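You operate a simulated robot arm through the tools that you are given. There is no shell and no other tool. Be economical: measure what you need, move in short steps, check, and stop when the job is done.

You are at the controls of a simulated two-armed robot. One attempt, no reset.

Task
Take the tiny fan and leave it on the bench in front of the steel bath. Fetch the terminal block from the top of the short bench and set it in the inside of the wide orange tray. Turn the relay tester dial to 24. Take the contactor from the tester end of the near bench and put it on the white done tray. Take the black stopper from the blue mat and put it on top of the black-finned heat sink. Put the small grey fan on the grey mat. Press the gauge button three times. Pick up the dusty fan from the counter top with one hand, pass it to the other hand and put it on the grey mat. Fetch the red cradle and set it on top of the green can. Close the upper blue drawer. Turn the can tester dial to 4700. Take the punched board on the tester end of the near bench and put it away on the left mat on the small bench. Do these in any order. Set down upright: contactor.
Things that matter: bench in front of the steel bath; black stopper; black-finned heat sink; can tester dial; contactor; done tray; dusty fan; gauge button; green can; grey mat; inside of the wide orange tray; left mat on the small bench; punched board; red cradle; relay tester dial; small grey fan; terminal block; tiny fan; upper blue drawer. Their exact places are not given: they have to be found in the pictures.

The check looks at the end state, three seconds after you hand in, the way a careful person would. Anything else that was tipped, shoved, dropped, spilled or broken makes it a failure. Lids that push on must go on centred and level and be pressed home; caps that screw on are set level and turned clockwise until they are tight.

Robot
Two 7-joint arms with two-finger parallel grippers on one trunk, on a base that drives. Base frame: it is fixed to the floor where the robot stands at the start and does not move with it; the origin is under the middle of the robot, x ahead of it, y to its left, z up; the surface under the hand at the start is at about z = 720. Units: mm, degrees, N and s.
The left shoulder is at the start at [81, 182, 1039], the right one opposite. With the tool pointing down near the work surface each hand reaches from about 300 to 760 mm from the robot's upright axis, wherever it stands, measured 20 degrees to its own side. Places, roughly: bench in front of the steel bath (47x21 cm) [-3300, 440, 720]; black stopper (5x5x4 cm) [-1300, -100, 700]; black-finned heat sink (10x7x5 cm) [-1200, -100, 700]; can tester dial [-1600, -600, 800]; contactor [-1250, -500, 750]; done tray [-1250, -750, 750]; dusty fan (12x4x13 cm) [-3300, -3100, 900]; gauge button [-2600, -3000, 800]; green can [2000, 4500, 1000]; grey mat [-1600, 0, 700]; inside of the wide orange tray (18x18 cm) [740, -840, 720]; left mat on the small bench (19x43 cm) [840, 2580, 720]; punched board (20x9x9 cm) [-1300, -1100, 700]; red cradle (4x3x3 cm) [-800, 2400, 700]; relay tester dial [500, 400, 800]; small grey fan (6x6x3 cm) [-1600, -1300, 800]; terminal block (5x3x3 cm) [600, 200, 700]; tiny fan (6x6x3 cm) [500, 200, 700]; upper blue drawer [-3200, 2000, 600]. Payload 3.91 kg a hand.
The TCP of each hand is the grasp point between the finger pads, 30 mm short of the fingertips. In the tool frame z runs along the fingers and y along their closing line. Largest opening 110 mm; finger width 20, thickness 10; the body of the gripper, 48 by 112 mm, starts 55 mm behind the TCP.
Orientation is told as [roll, pitch, yaw] about the base's x, y, z axes, in that order, counted from this pose: with the fingers straight down and closing along the base's y, the tool's x points along the base's -x, its y along +y and its z along -z.

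Tools
- The arms move only by the tool nudge_tool. It takes "left_steps", "right_steps" or both (then of equal length, played together; a hand with none holds still); each is a list of rows, each a list of 7 numbers: the shift along the tool's x, y, z in mm, then the turn, a rotation vector about the tool's x, y, z in degrees, then the gripper command, from -1 (fully open) to 1 (shut), values between in proportion. In form: [[x, y, z, wx, wy, wz, claw], ...]. A call has 1 to 8 rows; each row is the pose to reach, as a shift and turn from the pose commanded when the call began, along the tool's axes at that moment. A row lasts 0.2 s, in which the tool goes at most 50 mm and 8.6 degrees; a call with a longer step from one row to the next is refused whole, and so is a gripper value outside its range. A pose out of reach is approached as far as the arm can. The call stops where the force on the tool passes 40 N (or 10 N more than at its start, if that is more) or the arm is blocked; 0.2 s more then pass. Each finger travels about 72 mm/s and halts on what it meets, pressing with about 21 N; the grip force reading is that of the motor and also rises with nothing between the fingers. The clock runs only during rows and for 0.2 s after the last one: add rows that repeat a pose to give the fingers time. The reply holds the time, the measured pose of the TCP, the force on the tool along the base axes, the opening and the grip force, in the units named above and with some noise, with the torque about the TCP (base axes, N m) and any sound that the robot's microphone picked up.
- Cameras (640 x 400 px; columns grow to the right, rows downward): "scene" is now at [220.1, 47.5, 1223.1]; the picture's right is [0.55, -0.84, 0.00], its down [-0.48, -0.31, -0.82] and it looks along [0.69, 0.45, -0.57] (base axes); focal length 217 px, centre (320, 200). "left" rides on the left gripper at [72, -17, -103] in its tool frame; the picture's right is [0.23, 0.97, 0.00], its down [-0.76, 0.18, -0.62] and it looks along [-0.61, 0.14, 0.78] (tool axes); focal length 222 px, centre (320, 200). "right" rides on the right gripper at [72, 17, -103] in its tool frame; the picture's right is [-0.23, 0.97, 0.00], its down [-0.76, -0.18, -0.62] and it looks along [-0.61, -0.14, 0.78] (tool axes); focal length 222 px, centre (320, 200).
- get_image(camera): a new picture of that camera. No time passes.
- move_column(by): slides the trunk up (or, below 0, down) by that many mm; the arms and the scene camera ride with it, the base frame stays. It gives what a move gives, with no picture.
- roll_base(legs): drives the robot by 1 to 6 legs, each [ahead, left, turn to the left] in mm, mm and degrees, along the robot's own axes; the way and the turn of a leg run together, so that a leg with both is an arc; at most 1500 mm and 180 degrees a leg. The arms and the cameras ride along, it lands a little off, and it stops where it bumps. It gives what a move gives.
- aim_head(pan, tilt): turns the head with the scene camera to pan (to the left, within 80 degrees either way) and tilt (down, from -29 to 69), counted from straight ahead of the robot. It gives what a move gives.
- probe_pixels(camera, pixels): for up to 12 pixels [column, row] of the newest picture of that camera ("zoom" is the newest enlarged one), the place [x, y, z] in the base frame of the surface seen there, good to about 3 mm. No time passes.
- zoom(camera, box): a new picture of the part [left, top, right, bottom] of that camera's present view, enlarged. No time passes.
- sign_off(): hands the job in; it is judged then, once.

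Work in short steps. Measure before you move; look again where a grasp or a placing could have gone wrong, and mend it. You have 357 turns and 306 pictures in all, those below and enlarged ones among them. Open the grippers and draw the arms clear of the work before you hand the job in, unless the task says otherwise; then end with one line.

The tools are called after "Emit:" by a JSON object that holds its "op" and its "data". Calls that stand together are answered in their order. nudge_tool: Moves the arms, as the interface text tells. Its arguments: {"type":"object","properties":{"left_steps":{"type":"array"},"right_steps":{"type":"array"}},"required":[]} The other tools are called the same way: move_column (by) slides the trunk up or down; roll_base (legs) drives the base; aim_head (pan, tilt) turns the head that bears the scene camera; get_image (camera) takes a picture; probe_pixels (camera, pixels) gives the place of the surface under pixels of a picture; zoom (camera, box) takes an enlarged picture of a part of a camera's view; sign_off () hands the job in.

At the start:

```text
t: 0.0
left_eef_pos: [320.2, 471.3, 1025.7]
left_tcp_rot: [0.1, -0.2, 0.0]
left_force: [-0.3, 0.2, 0.0]
left_torque: [0.02, -0.02, 0.02]
left_opening: 110.3
left_gripper_force: 0.2
right_eef_pos: [469.0, 11.8, 1104.2]
right_tcp_rot: [0.1, 0.0, 0.0]
right_force: [0.4, 0.5, -0.1]
right_torque: [0.01, 0.0, -0.03]
right_opening: 110.0
right_gripper_force: 0.0
trunk travel left (down, up): [-300.0, 214.0]
robot x, y, heading: [-2.4, 2.2, -0.1]
head pan, tilt: [33.0, 34.8]
```

scene: 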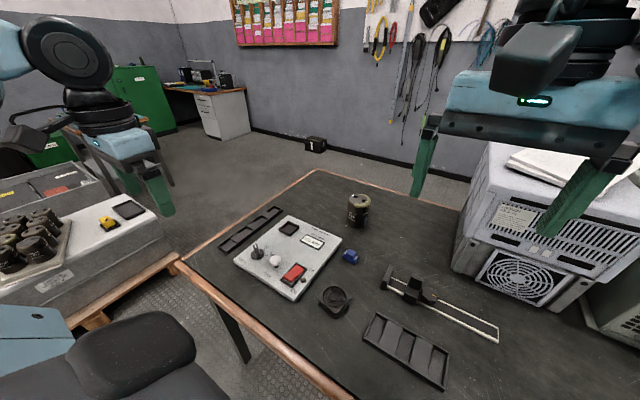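
right: 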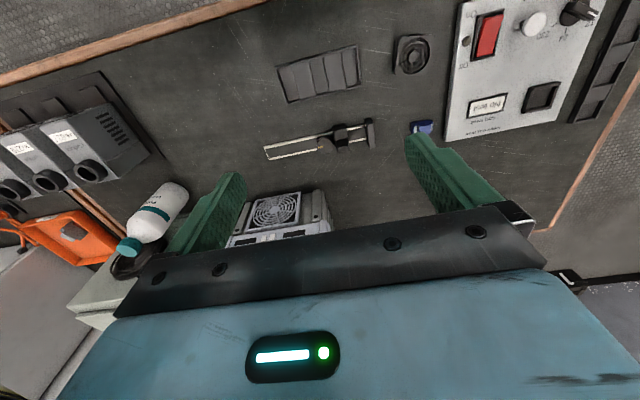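
left: 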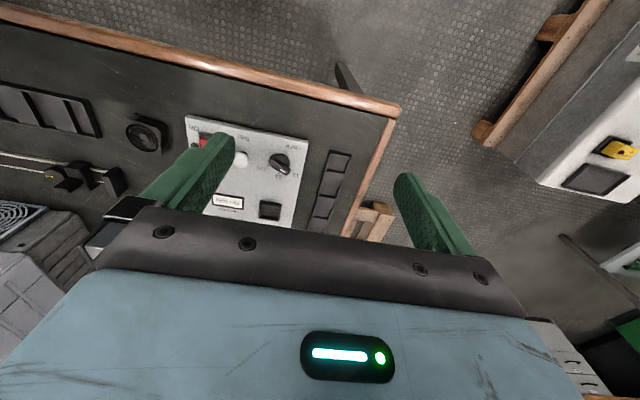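

The scene shows the relay tester with its dial near (258,252), the tiny fan near (335,298) and the blue terminal block at (350,257). I'll zoom in to read the dial and measure.

Emit:
{"op": "zoom", "data": {"camera": "scene", "box": [210, 180, 390, 330]}}

Emit:
{"op": "zoom", "data": {"camera": "left", "box": [180, 100, 320, 220]}}

```text
2.67 times, centred on (300, 255) of scene
```

zoom: 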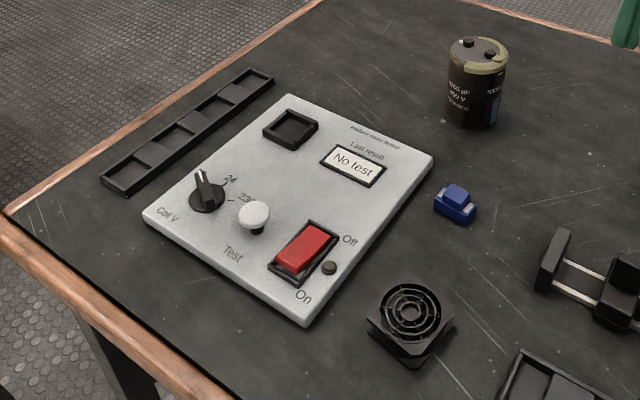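

```text
3.33 times, centred on (250, 160) of left
```

zoom: 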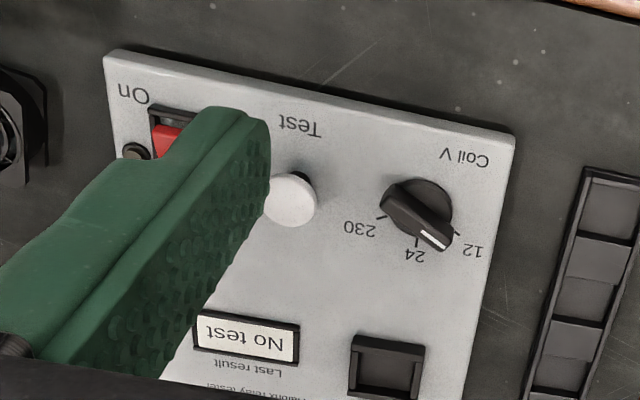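

In the left zoom the dial's white mark points at 12, and the 24 tick is at (417,243). I'll measure the dial, fan and block.

Emit:
{"op": "probe_pixels", "data": {"camera": "zoom", "pixels": [[420, 215], [436, 240], [405, 205], [417, 242], [457, 234], [381, 217], [445, 200], [515, 135], [108, 55], [430, 170]]}}

Emit:
{"op": "probe_pixels", "data": {"camera": "scene", "pixels": [[350, 254], [343, 258], [356, 262], [349, 265], [333, 299], [317, 302], [335, 318], [350, 297], [333, 288], [300, 265], [390, 340]]}}

```text
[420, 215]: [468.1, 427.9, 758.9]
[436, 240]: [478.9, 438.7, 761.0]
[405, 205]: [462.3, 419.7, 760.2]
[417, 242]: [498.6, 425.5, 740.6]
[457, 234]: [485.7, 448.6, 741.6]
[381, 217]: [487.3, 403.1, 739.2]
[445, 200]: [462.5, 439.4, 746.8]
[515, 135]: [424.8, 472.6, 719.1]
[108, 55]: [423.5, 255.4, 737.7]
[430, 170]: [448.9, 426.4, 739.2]
```

```text
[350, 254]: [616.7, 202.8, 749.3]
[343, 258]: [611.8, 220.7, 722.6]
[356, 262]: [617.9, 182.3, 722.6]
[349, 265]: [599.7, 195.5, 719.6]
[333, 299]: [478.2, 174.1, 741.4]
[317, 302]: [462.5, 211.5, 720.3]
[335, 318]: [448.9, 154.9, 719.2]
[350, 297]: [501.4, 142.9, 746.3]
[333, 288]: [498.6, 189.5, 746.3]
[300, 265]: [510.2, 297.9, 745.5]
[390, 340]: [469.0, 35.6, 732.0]
```

Dial centre is about (469,428), bar top z≈761, panel z≈740. The pointer is about 50° towards +y from the 24 direction (+x). I'll take the left hand above it with yaw +50 and a part-open gripper.

Emit:
{"op": "nudge_tool", "data": {"left_steps": [[-22, -7, 35, 0, 0, -8, 0.27], [-44, -13, 70, 0, 0, -16, 0.27], [-66, -20, 105, 0, 0, -24, 0.27], [-88, -26, 140, 0, 0, -32, 0.27], [-110, -32, 175, 0, 0, -40, 0.27], [-132, -38, 200, 0, 0, -48, 0.27], [-149, -43, 205, 0, 0, -50, 0.27]]}}

Emit:
{"op": "get_image", "data": {"camera": "left"}}

Emit:
{"op": "zoom", "data": {"camera": "scene", "box": [200, 180, 360, 300]}}

```text
t: 1.6
left_eef_pos: [470.8, 428.0, 821.7]
left_tcp_rot: [0.1, -0.2, 50.1]
left_force: [-0.3, 0.6, 0.6]
left_torque: [0.03, 0.01, 0.01]
left_opening: 40.2
left_gripper_force: 0.1
right_eef_pos: [469.1, 10.5, 1104.0]
right_tcp_rot: [0.0, 0.0, 0.0]
right_force: [0.4, 0.0, 0.6]
right_torque: [-0.03, 0.03, 0.04]
right_opening: 109.7
right_gripper_force: 0.0
trunk travel left (down, up): [-300.0, 214.0]
robot x, y, heading: [0.2, 0.6, -0.1]
head pan, tilt: [33.0, 34.8]
```

```text
300 pictures are left
```

left: 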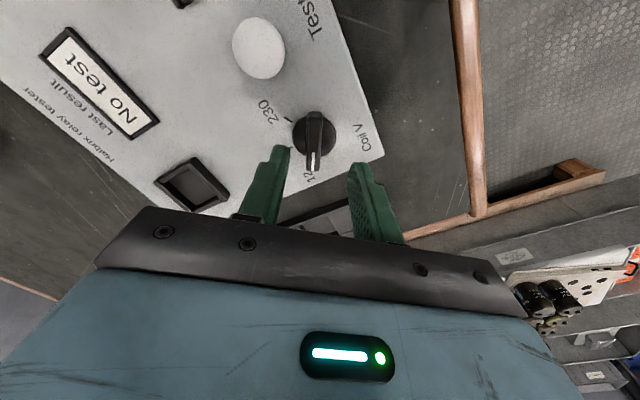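

```text
3.33 times, centred on (280, 240) of scene
```

zoom: 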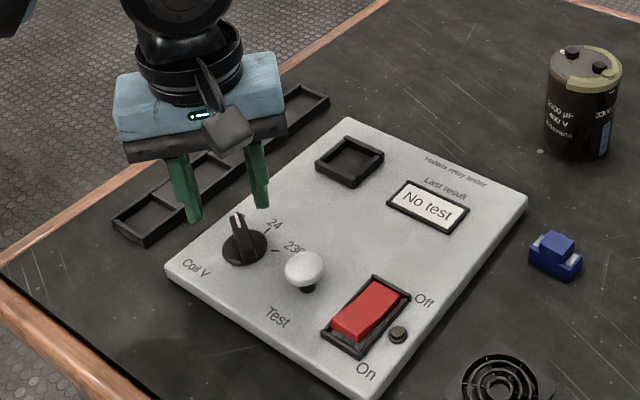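

The pointer in the left picture runs (314,120)-(313,168) between the fingers. I'll probe its ends to refine the centre and angle.

Emit:
{"op": "probe_pixels", "data": {"camera": "left", "pixels": [[313, 165], [316, 140], [317, 122], [309, 118], [324, 118], [311, 150], [318, 150], [297, 138], [334, 138]]}}

Emit:
{"op": "zoom", "data": {"camera": "left", "box": [260, 90, 380, 190]}}

```text
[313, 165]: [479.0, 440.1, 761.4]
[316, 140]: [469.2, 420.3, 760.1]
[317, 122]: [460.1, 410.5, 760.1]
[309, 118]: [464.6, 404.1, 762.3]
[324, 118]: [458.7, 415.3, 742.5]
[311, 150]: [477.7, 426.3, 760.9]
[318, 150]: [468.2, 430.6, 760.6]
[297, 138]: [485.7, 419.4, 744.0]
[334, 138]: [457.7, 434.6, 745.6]
```

```text
4.00 times, centred on (320, 140) of left
```

zoom: 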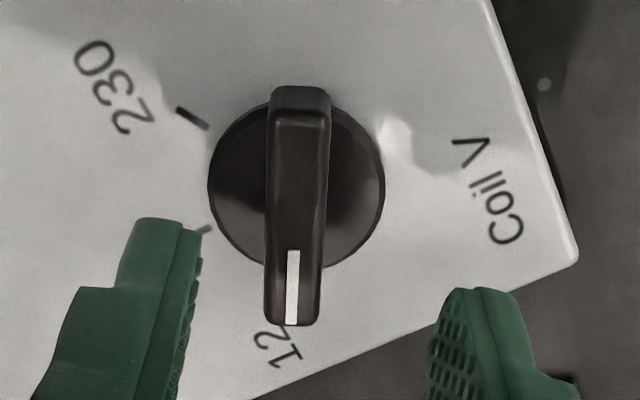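

The bar lies at about 60°, centre (470,426). I'll turn to yaw 60, lower so the tips sit just above the disc (TCP z≈780), and close.

Emit:
{"op": "nudge_tool", "data": {"left_steps": [[2, 0, 15, 0, 0, -5, 0.27], [2, 0, 30, 0, 0, -10, 0.27], [2, 0, 40.5, 0, 0, -10, 0.27], [2, 0, 40.5, 0, 0, -10, 0.6], [2, 0, 40.5, 0, 0, -10, 1], [2, 0, 40.5, 0, 0, -10, 1]]}}

Emit:
{"op": "get_image", "data": {"camera": "left"}}

```text
t: 3.0
left_eef_pos: [472.7, 422.8, 782.1]
left_tcp_rot: [-0.3, -0.2, 59.8]
left_force: [27.1, -16.5, -7.0]
left_torque: [-0.45, -0.15, -0.1]
left_opening: 12.1
left_gripper_force: 44.8
right_eef_pos: [472.2, 9.6, 1103.1]
right_tcp_rot: [0.0, 0.1, 0.0]
right_force: [0.2, -0.1, -0.1]
right_torque: [0.0, 0.01, 0.0]
right_opening: 109.9
right_gripper_force: 0.1
trunk travel left (down, up): [-300.0, 214.0]
robot x, y, heading: [5.4, -3.3, -0.0]
head pan, tilt: [33.0, 34.8]
```

```text
297 pictures are left
```

left: 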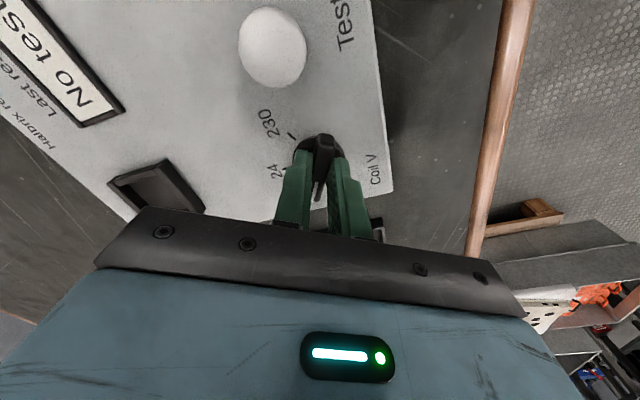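

The bar is gripped (opening 12) with a 31 N side load, so I shift about 3 mm along -tool y to unload and then turn it clockwise by 60°.

Emit:
{"op": "nudge_tool", "data": {"left_steps": [[0, -3, 0, 0, 0, 0, 1], [0, -3, 0, 0, 0, 8, 1], [0, -3, 0, 0, 0, 16, 1], [0, -3, 0, 0, 0, 24, 1], [0, -3, 0, 0, 0, 32, 1], [0, -3, 0, 0, 0, 40, 1]]}}

Emit:
{"op": "zoom", "data": {"camera": "left", "box": [220, 90, 400, 210]}}

```text
t: 4.4
left_eef_pos: [471.5, 425.4, 782.3]
left_tcp_rot: [0.2, -0.3, 19.9]
left_force: [13.5, 1.5, 12.8]
left_torque: [0.1, -0.89, -0.04]
left_opening: 11.4
left_gripper_force: 45.1
right_eef_pos: [468.7, 11.1, 1103.9]
right_tcp_rot: [0.0, 0.0, 0.0]
right_force: [1.1, -0.3, 0.2]
right_torque: [-0.02, -0.01, 0.02]
right_opening: 109.7
right_gripper_force: 0.0
trunk travel left (down, up): [-300.0, 214.0]
robot x, y, heading: [-0.1, 1.3, 0.2]
head pan, tilt: [33.0, 34.8]
```

```text
3.33 times, centred on (310, 150) of left
```

zoom: 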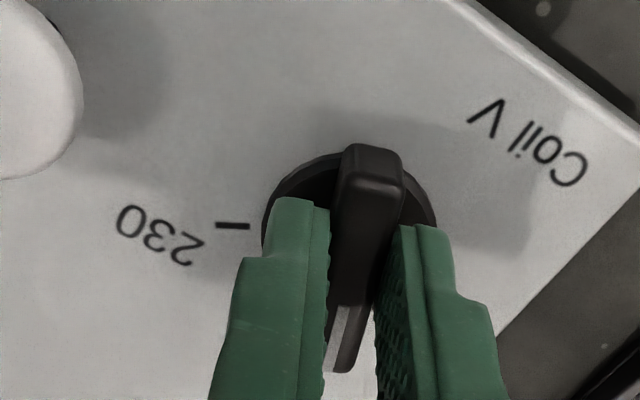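

It turns with the hand. I'll do the last 20°, release and lift.

Emit:
{"op": "nudge_tool", "data": {"left_steps": [[-1, 0, 0, 0, 0, 8, 1], [-1, 0, 0, 0, 0, 16, 1], [-1, 0, 0, 0, 0, 20, 1], [-1, 0, 0, 0, 0, 20, 1], [-1, 0, 0, 0, 0, 20, 0.3], [-1, 0, 0, 0, 0, 20, 0], [-1, 0, -40, 0, 0, 20, 0], [-1, 0, -80, 0, 0, 20, 0]]}}

Emit:
{"op": "zoom", "data": {"camera": "left", "box": [220, 90, 400, 210]}}

```text
t: 6.2
left_eef_pos: [471.9, 423.9, 860.5]
left_tcp_rot: [0.1, 0.1, 0.1]
left_force: [0.1, 0.3, 0.1]
left_torque: [-0.02, 0.0, 0.04]
left_opening: 54.8
left_gripper_force: 0.2
right_eef_pos: [469.3, 11.4, 1104.7]
right_tcp_rot: [0.0, -0.1, 0.0]
right_force: [-1.2, -0.2, 0.3]
right_torque: [-0.03, 0.01, 0.01]
right_opening: 110.0
right_gripper_force: 0.0
trunk travel left (down, up): [-300.0, 214.0]
robot x, y, heading: [1.6, -1.4, 0.2]
head pan, tilt: [33.0, 34.8]
```

```text
3.33 times, centred on (310, 150) of left
```

zoom: 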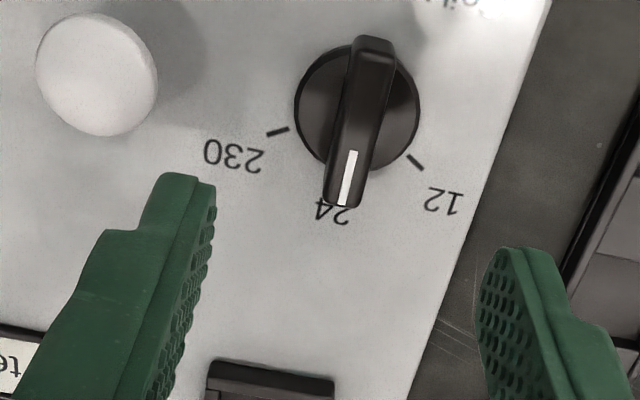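

The dial reads 24. Next I look closely at the tiny fan and the terminal block for their orientation.

Emit:
{"op": "zoom", "data": {"camera": "scene", "box": [300, 240, 380, 330]}}

Emit:
{"op": "zoom", "data": {"camera": "right", "box": [380, 20, 460, 150]}}

```text
4.44 times, centred on (340, 285) of scene
```

zoom: 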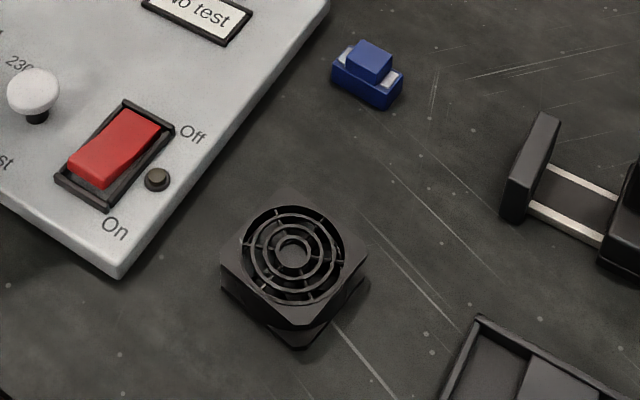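

```text
3.08 times, centred on (420, 85) of right
```

zoom: 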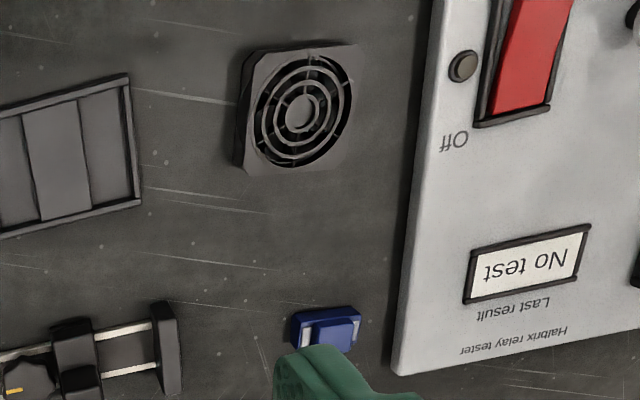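

Probing the fan's top corners and the block's corners in this zoom gives their yaw.

Emit:
{"op": "probe_pixels", "data": {"camera": "zoom", "pixels": [[258, 57], [358, 50], [248, 170], [340, 168], [300, 112], [295, 345], [297, 316], [358, 310], [302, 325], [355, 320], [355, 342]]}}

Emit:
{"op": "zoom", "data": {"camera": "scene", "box": [300, 240, 380, 330]}}

Emit:
{"op": "probe_pixels", "data": {"camera": "zoom", "pixels": [[242, 213], [360, 262], [222, 265], [290, 320], [372, 48], [352, 62], [375, 75], [336, 66], [385, 95], [398, 80], [345, 50]]}}

```text
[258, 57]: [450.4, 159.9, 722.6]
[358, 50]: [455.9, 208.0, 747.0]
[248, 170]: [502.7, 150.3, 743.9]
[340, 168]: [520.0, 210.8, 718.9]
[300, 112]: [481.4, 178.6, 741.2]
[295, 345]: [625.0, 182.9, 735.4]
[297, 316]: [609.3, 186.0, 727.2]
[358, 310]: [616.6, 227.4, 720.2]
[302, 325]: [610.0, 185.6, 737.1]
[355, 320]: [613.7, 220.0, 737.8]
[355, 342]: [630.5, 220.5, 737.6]
```

```text
4.44 times, centred on (340, 285) of scene
```

zoom: 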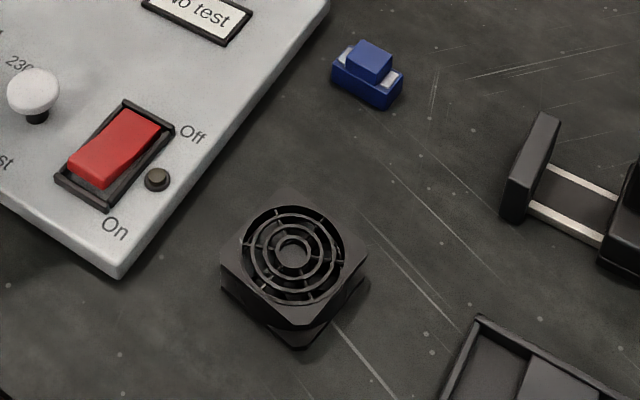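

```text
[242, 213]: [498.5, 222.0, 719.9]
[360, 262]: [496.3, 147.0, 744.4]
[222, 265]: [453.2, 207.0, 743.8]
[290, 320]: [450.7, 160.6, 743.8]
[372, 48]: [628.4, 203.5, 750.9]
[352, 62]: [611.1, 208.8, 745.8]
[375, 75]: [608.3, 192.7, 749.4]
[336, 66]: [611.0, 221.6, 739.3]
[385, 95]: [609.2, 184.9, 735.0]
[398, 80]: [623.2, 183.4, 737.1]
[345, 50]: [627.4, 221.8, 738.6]
```

Fan: centre about (479,179), top z 746, yaw about −8°. Block: centre (618,203), long in y, top z 750. The right hand goes above the fan first.

Emit:
{"op": "nudge_tool", "data": {"right_steps": [[-2, 24, 40, 0, 0, 4, -0.5], [-4, 48, 80, 0, 0, 8, -0.5], [-6, 72, 120, 0, 0, 8, -0.5], [-8, 96, 160, 0, 0, 8, -0.5], [-10, 120, 200, 0, 0, 8, -0.5], [-10, 144, 240, 0, 0, 8, -0.5], [-10, 168, 275, 0, 0, 8, -0.5]]}}

Emit:
{"op": "get_image", "data": {"camera": "right"}}

Emit:
{"op": "get_image", "data": {"camera": "scene"}}

```text
t: 7.8
left_eef_pos: [471.2, 424.5, 860.3]
left_tcp_rot: [0.0, 0.0, 0.0]
left_force: [-0.1, 0.7, 0.6]
left_torque: [0.0, -0.01, -0.04]
left_opening: 54.9
left_gripper_force: 0.0
right_eef_pos: [495.1, 165.6, 832.2]
right_tcp_rot: [0.3, -0.3, -10.1]
right_force: [0.0, 0.0, 0.0]
right_torque: [0.02, 0.0, -0.06]
right_opening: 82.4
right_gripper_force: 0.1
trunk travel left (down, up): [-300.0, 214.0]
robot x, y, heading: [1.9, -3.6, -0.1]
head pan, tilt: [33.0, 34.8]
```

```text
291 pictures are left
```

right: 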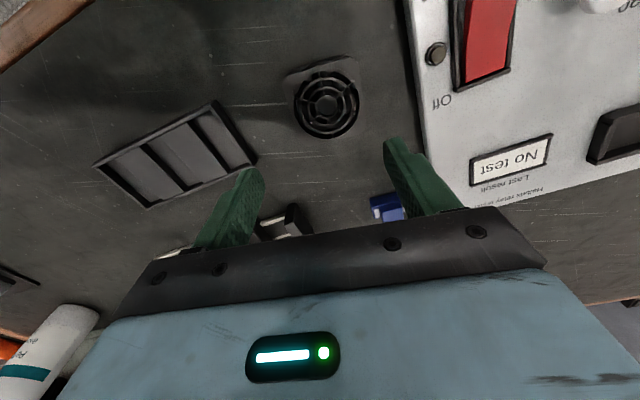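

```text
290 pictures are left
```

scene: 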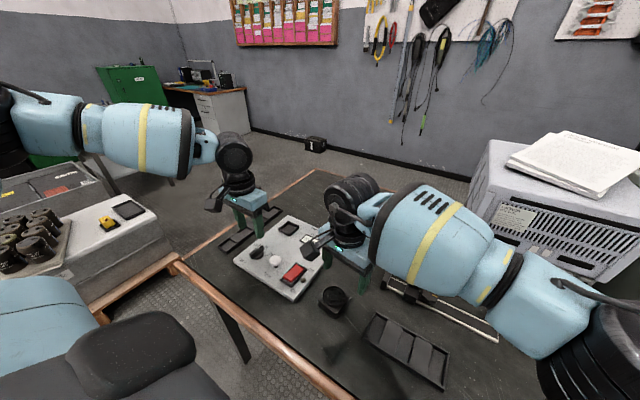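

The right hand landed 16 mm off the commanded place, so I check whether it is lagging or limited by holding still.

Emit:
{"op": "nudge_tool", "data": {"right_steps": [[0, 0, 0, 0, 0, 0, -0.5]]}}

Emit:
{"op": "probe_pixels", "data": {"camera": "right", "pixels": [[328, 102], [300, 75], [350, 68], [297, 130], [355, 128]]}}

```text
t: 8.2
left_eef_pos: [472.2, 424.2, 862.7]
left_tcp_rot: [0.1, -0.1, 0.0]
left_force: [0.6, 0.1, 0.8]
left_torque: [0.03, 0.0, -0.01]
left_opening: 55.0
left_gripper_force: 0.1
right_eef_pos: [493.8, 165.7, 831.5]
right_tcp_rot: [0.0, 0.0, -9.9]
right_force: [0.3, 0.3, 0.4]
right_torque: [0.04, 0.0, -0.01]
right_opening: 82.4
right_gripper_force: 0.1
trunk travel left (down, up): [-300.0, 214.0]
robot x, y, heading: [1.5, 0.0, 0.1]
head pan, tilt: [33.0, 34.8]
```

```text
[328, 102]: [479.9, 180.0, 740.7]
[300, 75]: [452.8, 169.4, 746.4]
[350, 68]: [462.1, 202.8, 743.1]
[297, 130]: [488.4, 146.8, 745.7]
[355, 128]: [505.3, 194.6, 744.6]
```

The right arm is at its reach limit here. Instead the left hand takes the block; I withdraw the right hand up and to the right while the left hand comes over the block.

Emit:
{"op": "nudge_tool", "data": {"right_steps": [[0, -25, -40, 0, 0, 0, -0.5], [0, -60, -75, 0, 0, 0, -0.5], [0, -100, -100, 0, 0, 0, -0.5], [0, -145, -120, 0, 0, 0, -0.5], [0, -190, -140, 0, 0, 0, -0.5], [0, -235, -160, 0, 0, 0, -0.5], [0, -280, -170, 0, 0, 0, -0.5], [0, -300, -170, 0, 0, 0, -0.5]], "left_steps": [[0, 0, 0, 0, 0, 0, -0.4], [0, 0, 0, 0, 0, 0, -0.4], [-25, -35, 0, 0, 0, 0, -0.4], [-50, -72, 0, 0, 0, 0, -0.4], [-75, -110, 0, 0, 0, 0, -0.4], [-100, -148, 0, 0, 0, 0, -0.4], [-125, -185, 0, 0, 0, 0, -0.4], [-146, -221, 20, 0, 0, 0, -0.4]]}}

Emit:
{"op": "get_image", "data": {"camera": "left"}}

```text
t: 10.0
left_eef_pos: [611.6, 214.7, 845.9]
left_tcp_rot: [0.3, -0.1, 0.1]
left_force: [-0.2, 0.5, 1.0]
left_torque: [0.01, -0.02, 0.0]
left_opening: 76.9
left_gripper_force: 0.2
left hand out of reach, approached as far as the arm can: row 8
right_eef_pos: [438.6, -117.7, 998.8]
right_tcp_rot: [0.1, 0.0, -8.1]
right_force: [-0.2, -1.3, 0.8]
right_torque: [0.01, -0.02, 0.01]
right_opening: 82.3
right_gripper_force: 0.0
trunk travel left (down, up): [-300.0, 214.0]
robot x, y, heading: [-2.7, -3.5, 0.0]
head pan, tilt: [33.0, 34.8]
```

```text
289 pictures are left
```

left: 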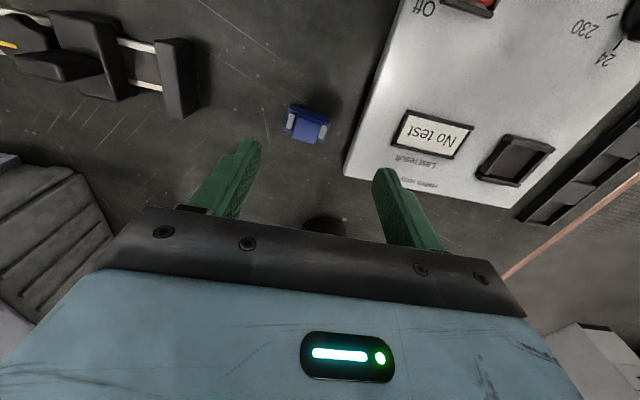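

The left hand stopped about 13 mm short of the block. I'll retry the remaining shift while going lower, where the reach should be better.

Emit:
{"op": "nudge_tool", "data": {"left_steps": [[-2, -4, 20, 0, 0, 0, -0.4], [-4, -8, 40, 0, 0, 0, -0.4], [-6, -11, 50, 0, 0, 0, -0.4], [-6, -11, 50, 0, 0, 0, -0.4]]}}

Emit:
{"op": "get_image", "data": {"camera": "left"}}

```text
t: 11.0
left_eef_pos: [619.0, 221.7, 809.9]
left_tcp_rot: [0.1, -0.1, 0.0]
left_force: [0.6, -0.3, -0.1]
left_torque: [-0.02, 0.01, 0.01]
left_opening: 76.9
left_gripper_force: 0.1
left hand out of reach, approached as far as the arm can: row 1, 2, 3, 4
right_eef_pos: [436.9, -117.5, 998.8]
right_tcp_rot: [0.0, 0.0, -8.0]
right_force: [0.0, 0.6, -0.2]
right_torque: [0.02, 0.02, -0.02]
right_opening: 82.5
right_gripper_force: 0.1
trunk travel left (down, up): [-300.0, 214.0]
robot x, y, heading: [4.4, -1.0, 0.2]
head pan, tilt: [33.0, 34.8]
```

```text
288 pictures are left
```

left: 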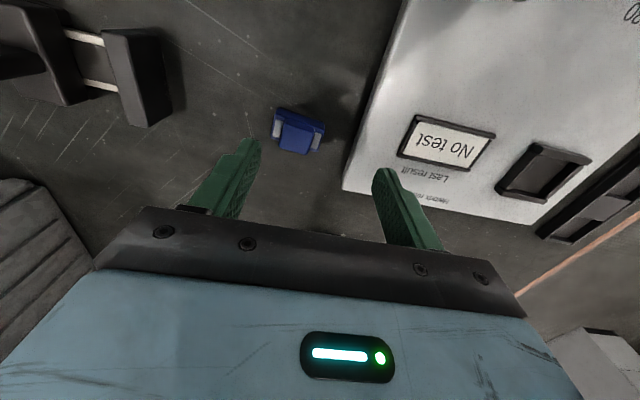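

The arm is limited towards the inside. I'll lift the hand and turn the base 12° to the right so the block lies more on the left side.

Emit:
{"op": "nudge_tool", "data": {"left_steps": [[0, 0, -50, 0, 0, 0, -0.4], [0, 0, -100, 0, 0, 0, -0.4], [20, 0, -150, 0, 0, 0, -0.4]]}}

Emit:
{"op": "roll_base", "data": {"legs": [[0, 0, -12]]}}

```text
refused: row 3 steps farther than a row can; nothing moved
```

```text
t: 12.2
left_eef_pos: [650.6, 89.2, 809.6]
left_tcp_rot: [0.1, -0.1, -12.0]
left_force: [0.0, -0.9, 0.1]
left_torque: [-0.01, 0.0, 0.0]
left_opening: 77.0
left_gripper_force: 0.1
right_eef_pos: [403.3, -205.9, 998.6]
right_tcp_rot: [0.0, 0.0, -20.0]
right_force: [0.5, 0.7, 0.3]
right_torque: [0.0, 0.01, 0.01]
right_opening: 82.7
right_gripper_force: 0.2
trunk travel left (down, up): [-300.0, 214.0]
robot x, y, heading: [1.3, 0.9, -11.9]
head pan, tilt: [33.0, 34.8]
```

The lift was refused yet the base turned with the hand low. I look at once to check nothing was knocked.

Emit:
{"op": "get_image", "data": {"camera": "scene"}}

Emit:
{"op": "get_image", "data": {"camera": "left"}}

```text
287 pictures are left
```

scene: 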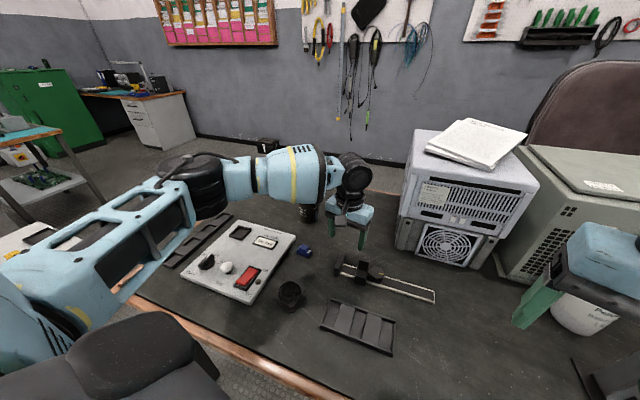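

```text
286 pictures are left
```

left: 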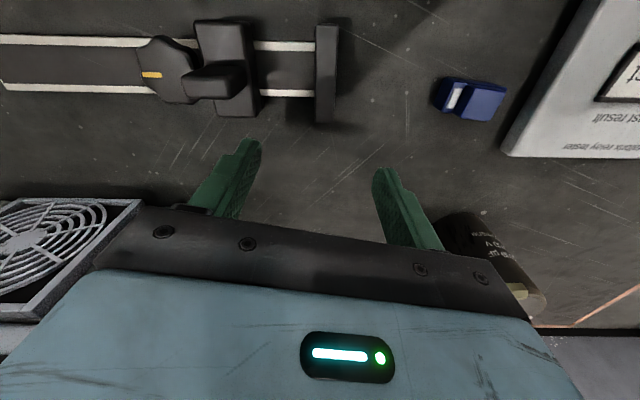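

Nothing was disturbed. Now the left hand moves to above the block at (618,203), turning to yaw −3.

Emit:
{"op": "nudge_tool", "data": {"left_steps": [[15, 28, -20, 0, 0, -5, -0.4], [30, 56, -20, 0, 0, -9, -0.4], [45, 84, -20, 0, 0, -9, -0.4], [55.6, 104.5, -10, 0, 0, -9, -0.4], [55.6, 104.5, 0, 0, 0, -9, -0.4], [55.6, 104.5, 0, 0, 0, -9, -0.4]]}}

Emit:
{"op": "get_image", "data": {"camera": "left"}}

```text
t: 13.6
left_eef_pos: [618.7, 202.7, 810.4]
left_tcp_rot: [0.1, -0.1, -2.9]
left_force: [-0.2, 0.5, 0.1]
left_torque: [0.0, 0.03, 0.0]
left_opening: 76.9
left_gripper_force: 0.1
right_eef_pos: [403.0, -206.2, 998.9]
right_tcp_rot: [0.0, 0.0, -20.0]
right_force: [0.1, 0.0, -0.6]
right_torque: [-0.02, -0.02, 0.01]
right_opening: 82.2
right_gripper_force: 0.1
trunk travel left (down, up): [-300.0, 214.0]
robot x, y, heading: [-2.1, 1.6, -12.0]
head pan, tilt: [33.0, 34.8]
```

```text
285 pictures are left
```

left: 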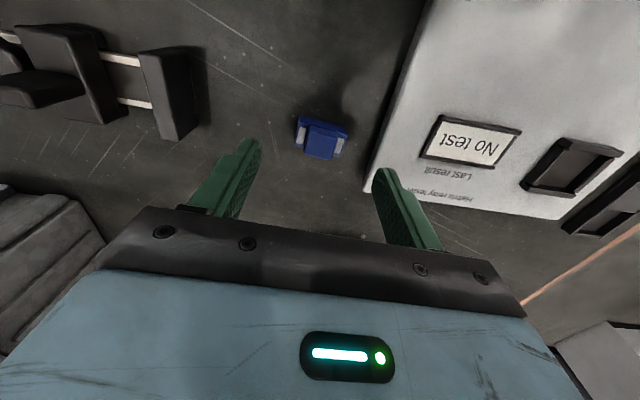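

It lines up. I'll narrow the opening to about 62 so as to clear the panel, go down to TCP z≈753, grip and lift.

Emit:
{"op": "nudge_tool", "data": {"left_steps": [[0, 1, 20, 0, 0, 0, -0.13], [0, 1, 40, 0, 0, 0, -0.13], [0, 1, 57, 0, 0, 0, -0.13], [0, 1, 57, 0, 0, 0, 1], [0, 1, 57, 0, 0, 0, 1], [0, 1, 57, 0, 0, 0, 1]]}}

Emit:
{"op": "get_image", "data": {"camera": "left"}}

```text
t: 15.0
left_eef_pos: [618.5, 202.7, 753.8]
left_tcp_rot: [0.2, -0.1, -2.9]
left_force: [0.6, -0.5, 0.6]
left_torque: [0.0, 0.0, 0.0]
left_opening: 41.0
left_gripper_force: 21.1
right_eef_pos: [403.0, -206.2, 999.4]
right_tcp_rot: [-0.1, -0.1, -20.0]
right_force: [0.9, 0.6, 0.2]
right_torque: [-0.02, -0.02, -0.02]
right_opening: 82.6
right_gripper_force: 0.1
trunk travel left (down, up): [-300.0, 214.0]
robot x, y, heading: [-0.1, -0.9, -12.1]
head pan, tilt: [33.0, 34.8]
```

```text
284 pictures are left
```

left: 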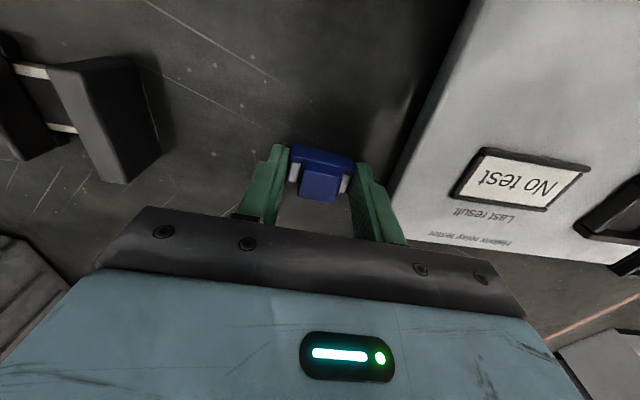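

The block is held (opening 41). I lift it, then look to the left before turning for the right hand to get the fan.

Emit:
{"op": "nudge_tool", "data": {"left_steps": [[0, 0, -45, 0, 0, 0, 1], [0, 0, -90, 0, 0, 0, 1], [10, 0, -135, 0, 0, 0, 1], [30, 0, -180, 0, 0, 0, 1], [60, 0, -220, 0, 0, 0, 1]]}}

Emit:
{"op": "aim_head", "data": {"pan": 75, "tilt": 40}}

Emit:
{"op": "get_image", "data": {"camera": "scene"}}

```text
t: 16.2
left_eef_pos: [556.7, 205.9, 974.7]
left_tcp_rot: [0.1, -0.1, -2.8]
left_force: [-0.3, 0.0, -0.1]
left_torque: [-0.03, -0.02, -0.02]
left_opening: 41.0
left_gripper_force: 21.0
right_eef_pos: [402.3, -205.2, 999.9]
right_tcp_rot: [-0.1, -0.1, -19.9]
right_force: [-0.8, 0.7, 0.0]
right_torque: [0.01, 0.01, -0.01]
right_opening: 82.5
right_gripper_force: 0.2
trunk travel left (down, up): [-300.0, 214.0]
robot x, y, heading: [1.5, -0.0, -11.8]
head pan, tilt: [33.0, 34.8]
```

```text
t: 17.3
left_eef_pos: [558.0, 206.3, 972.9]
left_tcp_rot: [0.1, -0.1, -2.8]
left_force: [0.5, 0.2, -0.1]
left_torque: [0.0, 0.02, 0.01]
left_opening: 40.7
left_gripper_force: 21.2
right_eef_pos: [403.6, -206.5, 999.2]
right_tcp_rot: [0.0, 0.0, -20.1]
right_force: [0.1, -0.4, 0.5]
right_torque: [0.01, -0.01, 0.01]
right_opening: 82.3
right_gripper_force: 0.1
trunk travel left (down, up): [-300.0, 214.0]
robot x, y, heading: [-2.4, 3.4, -12.1]
head pan, tilt: [75.0, 40.0]
```

```text
283 pictures are left
```

scene: 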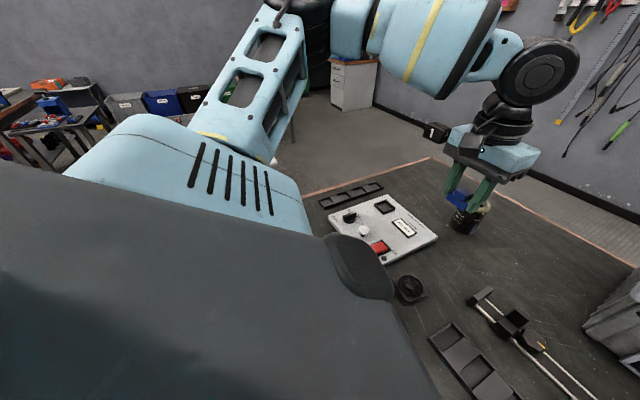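

The view left is mostly the shoulder; earlier pictures show nothing tall to the left. I turn 45° left with both hands high.

Emit:
{"op": "roll_base", "data": {"legs": [[0, 0, 45]]}}

Emit:
{"op": "aim_head", "data": {"pan": 0, "tilt": 45}}

Emit:
{"op": "get_image", "data": {"camera": "scene"}}

```text
t: 19.7
left_eef_pos: [256.2, 538.7, 972.3]
left_tcp_rot: [0.2, -0.1, 41.4]
left_force: [0.9, 0.1, -0.9]
left_torque: [0.02, 0.02, -0.04]
left_opening: 41.0
left_gripper_force: 21.2
right_eef_pos: [432.1, 133.8, 998.8]
right_tcp_rot: [0.0, 0.0, 24.5]
right_force: [0.5, -0.4, 0.5]
right_torque: [-0.01, 0.03, 0.03]
right_opening: 82.7
right_gripper_force: 0.1
trunk travel left (down, up): [-300.0, 214.0]
robot x, y, heading: [2.0, -0.8, 32.3]
head pan, tilt: [75.0, 40.0]
```

```text
t: 21.2
left_eef_pos: [256.3, 539.2, 973.6]
left_tcp_rot: [0.1, 0.0, 41.4]
left_force: [0.2, -0.2, 0.0]
left_torque: [0.0, 0.01, -0.01]
left_opening: 40.8
left_gripper_force: 21.0
right_eef_pos: [432.5, 134.4, 998.7]
right_tcp_rot: [0.1, 0.0, 24.4]
right_force: [0.2, -0.5, -0.5]
right_torque: [-0.04, -0.02, 0.0]
right_opening: 82.4
right_gripper_force: 0.1
trunk travel left (down, up): [-300.0, 214.0]
robot x, y, heading: [-1.9, 1.5, 32.2]
head pan, tilt: [0.0, 45.0]
```

```text
282 pictures are left
```

scene: 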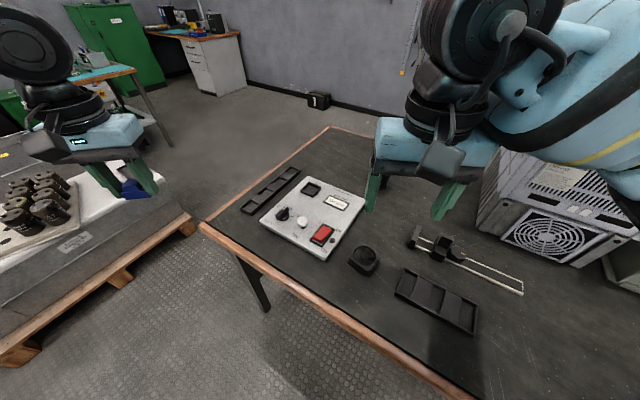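

Now the right hand goes over the fan at (479,179), yaw −8.

Emit:
{"op": "nudge_tool", "data": {"right_steps": [[-12, 4, 30, 0, 0, 8, -0.5], [-24, 8, 60, 0, 0, 16, -0.5], [-36, 12, 90, 0, 0, 24, -0.5], [-48, 17, 120, 0, 0, 32, -0.5], [-61.4, 21.6, 150, 0, 0, 32, -0.5], [-61.4, 21.6, 170, 0, 0, 32, -0.5]]}}

Emit:
{"op": "get_image", "data": {"camera": "right"}}

```text
t: 22.6
left_eef_pos: [254.9, 538.2, 973.8]
left_tcp_rot: [0.1, -0.1, 41.4]
left_force: [0.3, -0.1, -0.5]
left_torque: [0.01, 0.02, 0.0]
left_opening: 40.9
left_gripper_force: 20.8
right_eef_pos: [478.8, 178.6, 828.2]
right_tcp_rot: [0.0, 0.1, -7.6]
right_force: [-0.5, 0.9, 0.4]
right_torque: [0.01, 0.0, 0.05]
right_opening: 82.4
right_gripper_force: 0.0
trunk travel left (down, up): [-300.0, 214.0]
robot x, y, heading: [-0.9, 2.5, 32.5]
head pan, tilt: [0.0, 45.0]
```

```text
281 pictures are left
```

right: 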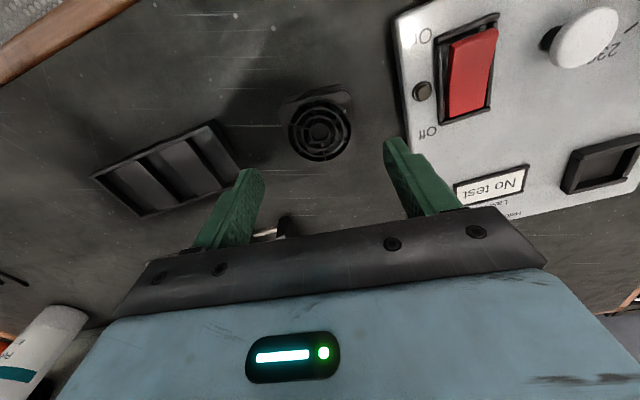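

Emit:
{"op": "zoom", "data": {"camera": "right", "box": [260, 70, 380, 180]}}

```text
3.64 times, centred on (320, 125) of right
```

zoom: 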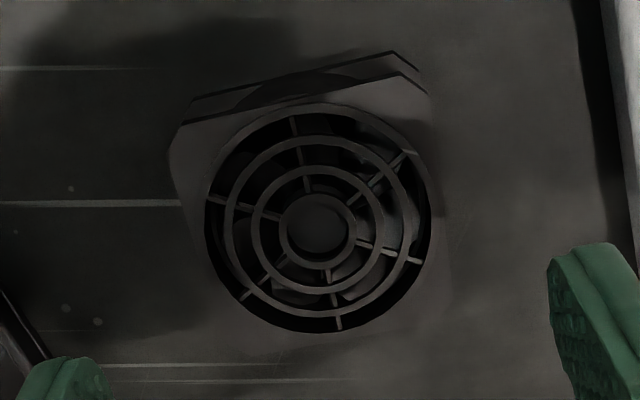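

The fan's edges match the gripper's axes within a few degrees. I go down 73 mm and grip.

Emit:
{"op": "nudge_tool", "data": {"right_steps": [[0, 0, 25, 0, 0, 0, -0.5], [0, 0, 50, 0, 0, 0, -0.5], [0, 0, 74, 0, 0, 0, -0.5], [0, 0, 74, 0, 0, 0, 1], [0, 0, 74, 0, 0, 0, 1], [0, 0, 74, 0, 0, 0, 1], [0, 0, 74, 0, 0, 0, 1]]}}

Emit:
{"op": "get_image", "data": {"camera": "right"}}

```text
t: 24.2
left_eef_pos: [255.4, 537.5, 972.7]
left_tcp_rot: [0.1, -0.1, 41.4]
left_force: [0.5, -0.4, 1.2]
left_torque: [-0.01, 0.0, -0.01]
left_opening: 41.1
left_gripper_force: 21.3
right_eef_pos: [479.4, 178.4, 755.2]
right_tcp_rot: [0.0, 0.0, -7.5]
right_force: [0.1, -0.3, 0.3]
right_torque: [0.0, 0.05, 0.0]
right_opening: 59.1
right_gripper_force: 21.0
trunk travel left (down, up): [-300.0, 214.0]
robot x, y, heading: [1.3, 1.8, 32.5]
head pan, tilt: [0.0, 45.0]
```

```text
279 pictures are left
```

right: 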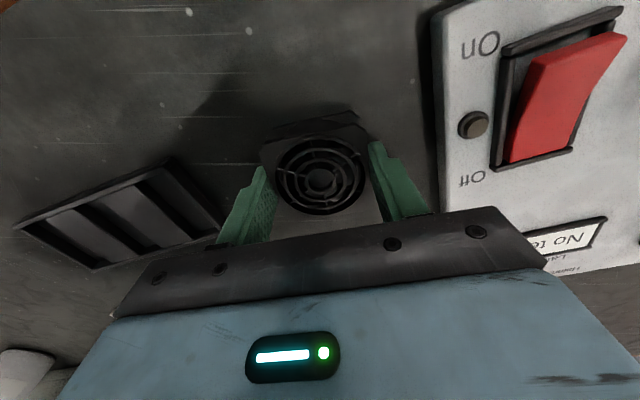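

The fan is held (59 mm). I lift it high and turn back to look at the tray area on the right.

Emit:
{"op": "nudge_tool", "data": {"right_steps": [[0, 0, -48, 0, 0, 0, 1], [0, 0, -96, 0, 0, 0, 1], [15, 0, -140, 0, 0, 0, 1], [30, 0, -185, 0, 0, 0, 1], [50, 0, -225, 0, 0, 0, 1], [70, 0, -260, 0, 0, 0, 1]]}}

Emit:
{"op": "get_image", "data": {"camera": "scene"}}

```text
t: 25.6
left_eef_pos: [254.7, 537.9, 973.7]
left_tcp_rot: [0.2, 0.0, 41.5]
left_force: [0.2, 0.7, 0.1]
left_torque: [0.02, 0.01, 0.03]
left_opening: 40.6
left_gripper_force: 21.6
right_eef_pos: [408.2, 189.2, 1015.3]
right_tcp_rot: [0.0, 0.0, -7.6]
right_force: [0.0, -0.5, -1.4]
right_torque: [0.02, -0.02, 0.0]
right_opening: 59.5
right_gripper_force: 20.7
trunk travel left (down, up): [-300.0, 214.0]
robot x, y, heading: [2.2, 0.4, 32.3]
head pan, tilt: [0.0, 45.0]
```

```text
278 pictures are left
```

scene: 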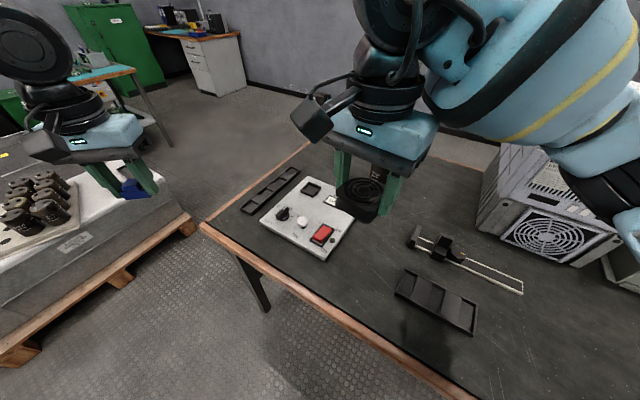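

Both items are held. I turn back by −60° to see the right side.

Emit:
{"op": "roll_base", "data": {"legs": [[0, 0, -62]]}}

Emit:
{"op": "aim_head", "data": {"pan": -15, "tilt": 35}}

Emit:
{"op": "get_image", "data": {"camera": "scene"}}

```text
t: 28.7
left_eef_pos: [594.4, 28.0, 972.2]
left_tcp_rot: [0.1, -0.1, -20.4]
left_force: [0.7, 0.5, -1.0]
left_torque: [0.0, 0.0, 0.0]
left_opening: 41.1
left_gripper_force: 21.2
right_eef_pos: [358.7, -270.9, 1015.2]
right_tcp_rot: [0.0, 0.1, -69.5]
right_force: [-0.3, 0.4, -1.7]
right_torque: [0.0, 0.01, -0.03]
right_opening: 59.1
right_gripper_force: 21.2
trunk travel left (down, up): [-300.0, 214.0]
robot x, y, heading: [-3.4, 0.4, -29.6]
head pan, tilt: [0.0, 45.0]
```

```text
t: 29.5
left_eef_pos: [594.6, 29.8, 973.1]
left_tcp_rot: [0.2, -0.1, -20.4]
left_force: [-0.6, -0.4, -0.4]
left_torque: [0.02, 0.03, 0.0]
left_opening: 40.6
left_gripper_force: 21.5
right_eef_pos: [360.8, -272.2, 1015.4]
right_tcp_rot: [0.0, 0.0, -69.4]
right_force: [-0.2, 0.2, -0.5]
right_torque: [-0.03, -0.02, 0.01]
right_opening: 59.5
right_gripper_force: 21.3
trunk travel left (down, up): [-300.0, 214.0]
robot x, y, heading: [3.5, -1.9, -29.6]
head pan, tilt: [-15.0, 35.0]
```

```text
277 pictures are left
```

scene: 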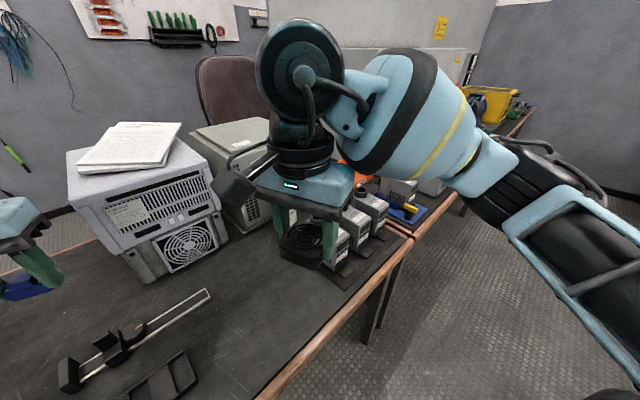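

The orange tray is hidden behind the right arm; the floor along the bench is clear. I drive along −y by 700 mm.

Emit:
{"op": "roll_base", "data": {"legs": [[350, -606, 0]]}}

Emit:
{"op": "aim_head", "data": {"pan": 15, "tilt": 45}}

Emit:
{"op": "get_image", "data": {"camera": "scene"}}

```text
t: 35.2
left_eef_pos: [601.9, -669.5, 973.5]
left_tcp_rot: [0.1, -0.1, -20.3]
left_force: [-0.4, 0.4, 0.2]
left_torque: [0.0, 0.01, 0.0]
left_opening: 41.1
left_gripper_force: 21.3
right_eef_pos: [368.0, -969.7, 1015.3]
right_tcp_rot: [0.0, 0.0, -69.3]
right_force: [-0.9, 0.4, -1.1]
right_torque: [0.02, -0.02, -0.02]
right_opening: 59.0
right_gripper_force: 20.7
trunk travel left (down, up): [-300.0, 214.0]
robot x, y, heading: [7.8, -698.8, -29.6]
head pan, tilt: [-15.0, 35.0]
```

```text
t: 36.2
left_eef_pos: [601.1, -668.5, 973.7]
left_tcp_rot: [0.1, -0.1, -20.3]
left_force: [-0.4, 0.0, -0.8]
left_torque: [0.0, -0.01, 0.04]
left_opening: 41.0
left_gripper_force: 20.7
right_eef_pos: [366.3, -968.6, 1016.0]
right_tcp_rot: [0.0, 0.0, -69.3]
right_force: [0.0, 0.4, -0.2]
right_torque: [0.02, -0.03, -0.01]
right_opening: 59.1
right_gripper_force: 21.7
trunk travel left (down, up): [-300.0, 214.0]
robot x, y, heading: [7.1, -699.3, -29.3]
head pan, tilt: [15.0, 45.0]
```

```text
276 pictures are left
```

scene: 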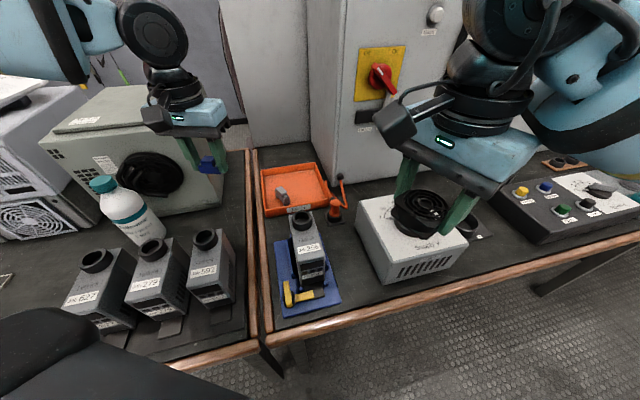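

The orange tray is at (295,190) with a grey piece inside at (283,195). I zoom and measure it.

Emit:
{"op": "zoom", "data": {"camera": "scene", "box": [240, 150, 360, 225]}}

Emit:
{"op": "probe_pixels", "data": {"camera": "scene", "pixels": [[262, 170], [315, 163], [328, 198], [266, 215], [295, 175], [310, 185], [281, 189], [289, 204], [270, 205], [300, 215], [334, 205], [340, 178]]}}

```text
5.33 times, centred on (300, 188) of scene
```

zoom: 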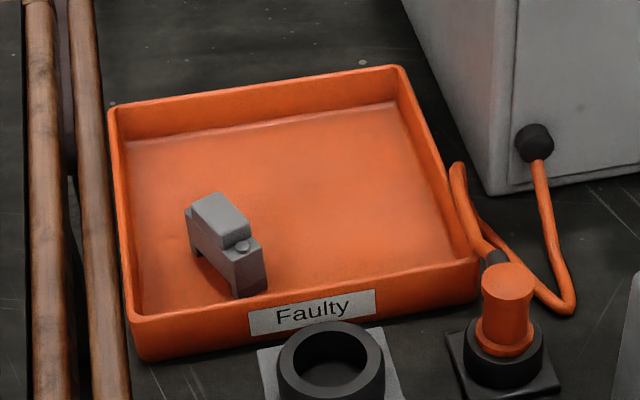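

```text
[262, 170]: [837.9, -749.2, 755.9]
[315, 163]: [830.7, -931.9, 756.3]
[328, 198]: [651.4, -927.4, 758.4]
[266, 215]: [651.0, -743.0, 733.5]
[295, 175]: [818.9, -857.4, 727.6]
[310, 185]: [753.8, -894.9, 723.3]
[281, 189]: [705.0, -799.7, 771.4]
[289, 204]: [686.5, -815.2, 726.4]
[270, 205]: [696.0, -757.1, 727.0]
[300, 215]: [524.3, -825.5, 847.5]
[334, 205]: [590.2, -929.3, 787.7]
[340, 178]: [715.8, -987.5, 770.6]
```

Tray inside: x 655–830, y −925…−750, floor z≈725, rim 757. I bring the block over (738,−862), away from the grey piece.

Emit:
{"op": "nudge_tool", "data": {"left_steps": [[-30, -20, 0, 0, 0, -5, 1], [-60, -41, 0, 0, 0, -10, 1], [-95, -65, 20, 0, 0, -15, 1], [-130, -89, 40, 0, 0, -20, 1], [-163, -111, 60, 0, 0, -20, 1], [-195, -133, 90, 0, 0, -20, 1], [-195, -133, 130, 0, 0, -20, 1], [-195, -133, 160, 0, 0, -20, 1]]}}

Emit:
{"op": "get_image", "data": {"camera": "left"}}

```text
t: 38.0
left_eef_pos: [706.1, -749.2, 790.8]
left_tcp_rot: [-0.3, -0.1, -0.2]
left_force: [1.0, 0.3, 1.2]
left_torque: [-0.02, 0.09, 0.0]
left_opening: 40.6
left_gripper_force: 20.8
left hand out of reach, approached as far as the arm can: row 4, 5, 6, 7, 8
right_eef_pos: [370.1, -967.0, 1013.3]
right_tcp_rot: [-0.1, 0.0, -69.4]
right_force: [1.5, 0.9, -0.3]
right_torque: [-0.08, 0.07, 0.03]
right_opening: 59.0
right_gripper_force: 20.7
trunk travel left (down, up): [-300.0, 214.0]
robot x, y, heading: [6.0, -697.9, -29.4]
head pan, tilt: [15.0, 45.0]
```

```text
274 pictures are left
```

left: 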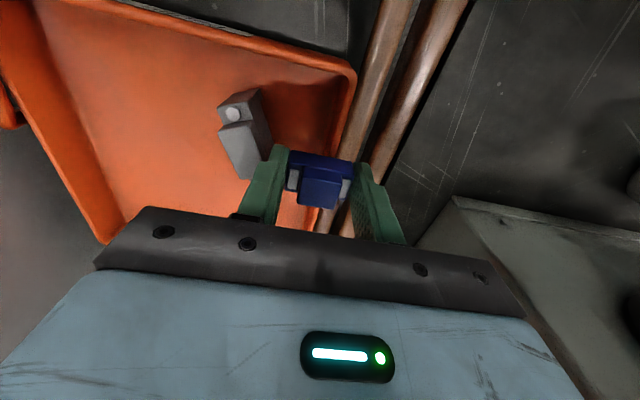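

The left hand is limited towards its inner side again. I lift, then shift the base right/forward and turn so the tray is further to its left.

Emit:
{"op": "nudge_tool", "data": {"left_steps": [[10, 0, -45, 0, 0, 0, 1], [20, 0, -90, 0, 0, 0, 1], [30, 0, -130, 0, 0, 0, 1]]}}

Emit:
{"op": "roll_base", "data": {"legs": [[94, -85, -10]]}}

```text
t: 38.8
left_eef_pos: [667.6, -750.2, 922.2]
left_tcp_rot: [0.1, -0.2, -0.3]
left_force: [-0.3, 0.9, -0.4]
left_torque: [0.0, -0.05, -0.03]
left_opening: 40.8
left_gripper_force: 21.1
right_eef_pos: [366.2, -968.9, 1016.4]
right_tcp_rot: [0.0, 0.0, -69.4]
right_force: [-0.3, 0.3, -0.9]
right_torque: [0.03, -0.01, 0.0]
right_opening: 59.1
right_gripper_force: 20.8
trunk travel left (down, up): [-300.0, 214.0]
robot x, y, heading: [6.8, -698.6, -29.1]
head pan, tilt: [15.0, 45.0]
```

```text
t: 40.2
left_eef_pos: [679.6, -988.5, 921.7]
left_tcp_rot: [0.1, -0.1, -10.3]
left_force: [-0.8, -0.6, -1.1]
left_torque: [0.02, -0.01, -0.03]
left_opening: 40.9
left_gripper_force: 20.9
right_eef_pos: [343.5, -1149.1, 1015.1]
right_tcp_rot: [0.0, 0.0, -79.4]
right_force: [-0.1, 0.6, -0.6]
right_torque: [-0.01, 0.04, -0.02]
right_opening: 59.2
right_gripper_force: 21.3
trunk travel left (down, up): [-300.0, 214.0]
robot x, y, heading: [37.3, -820.6, -39.5]
head pan, tilt: [15.0, 45.0]
```

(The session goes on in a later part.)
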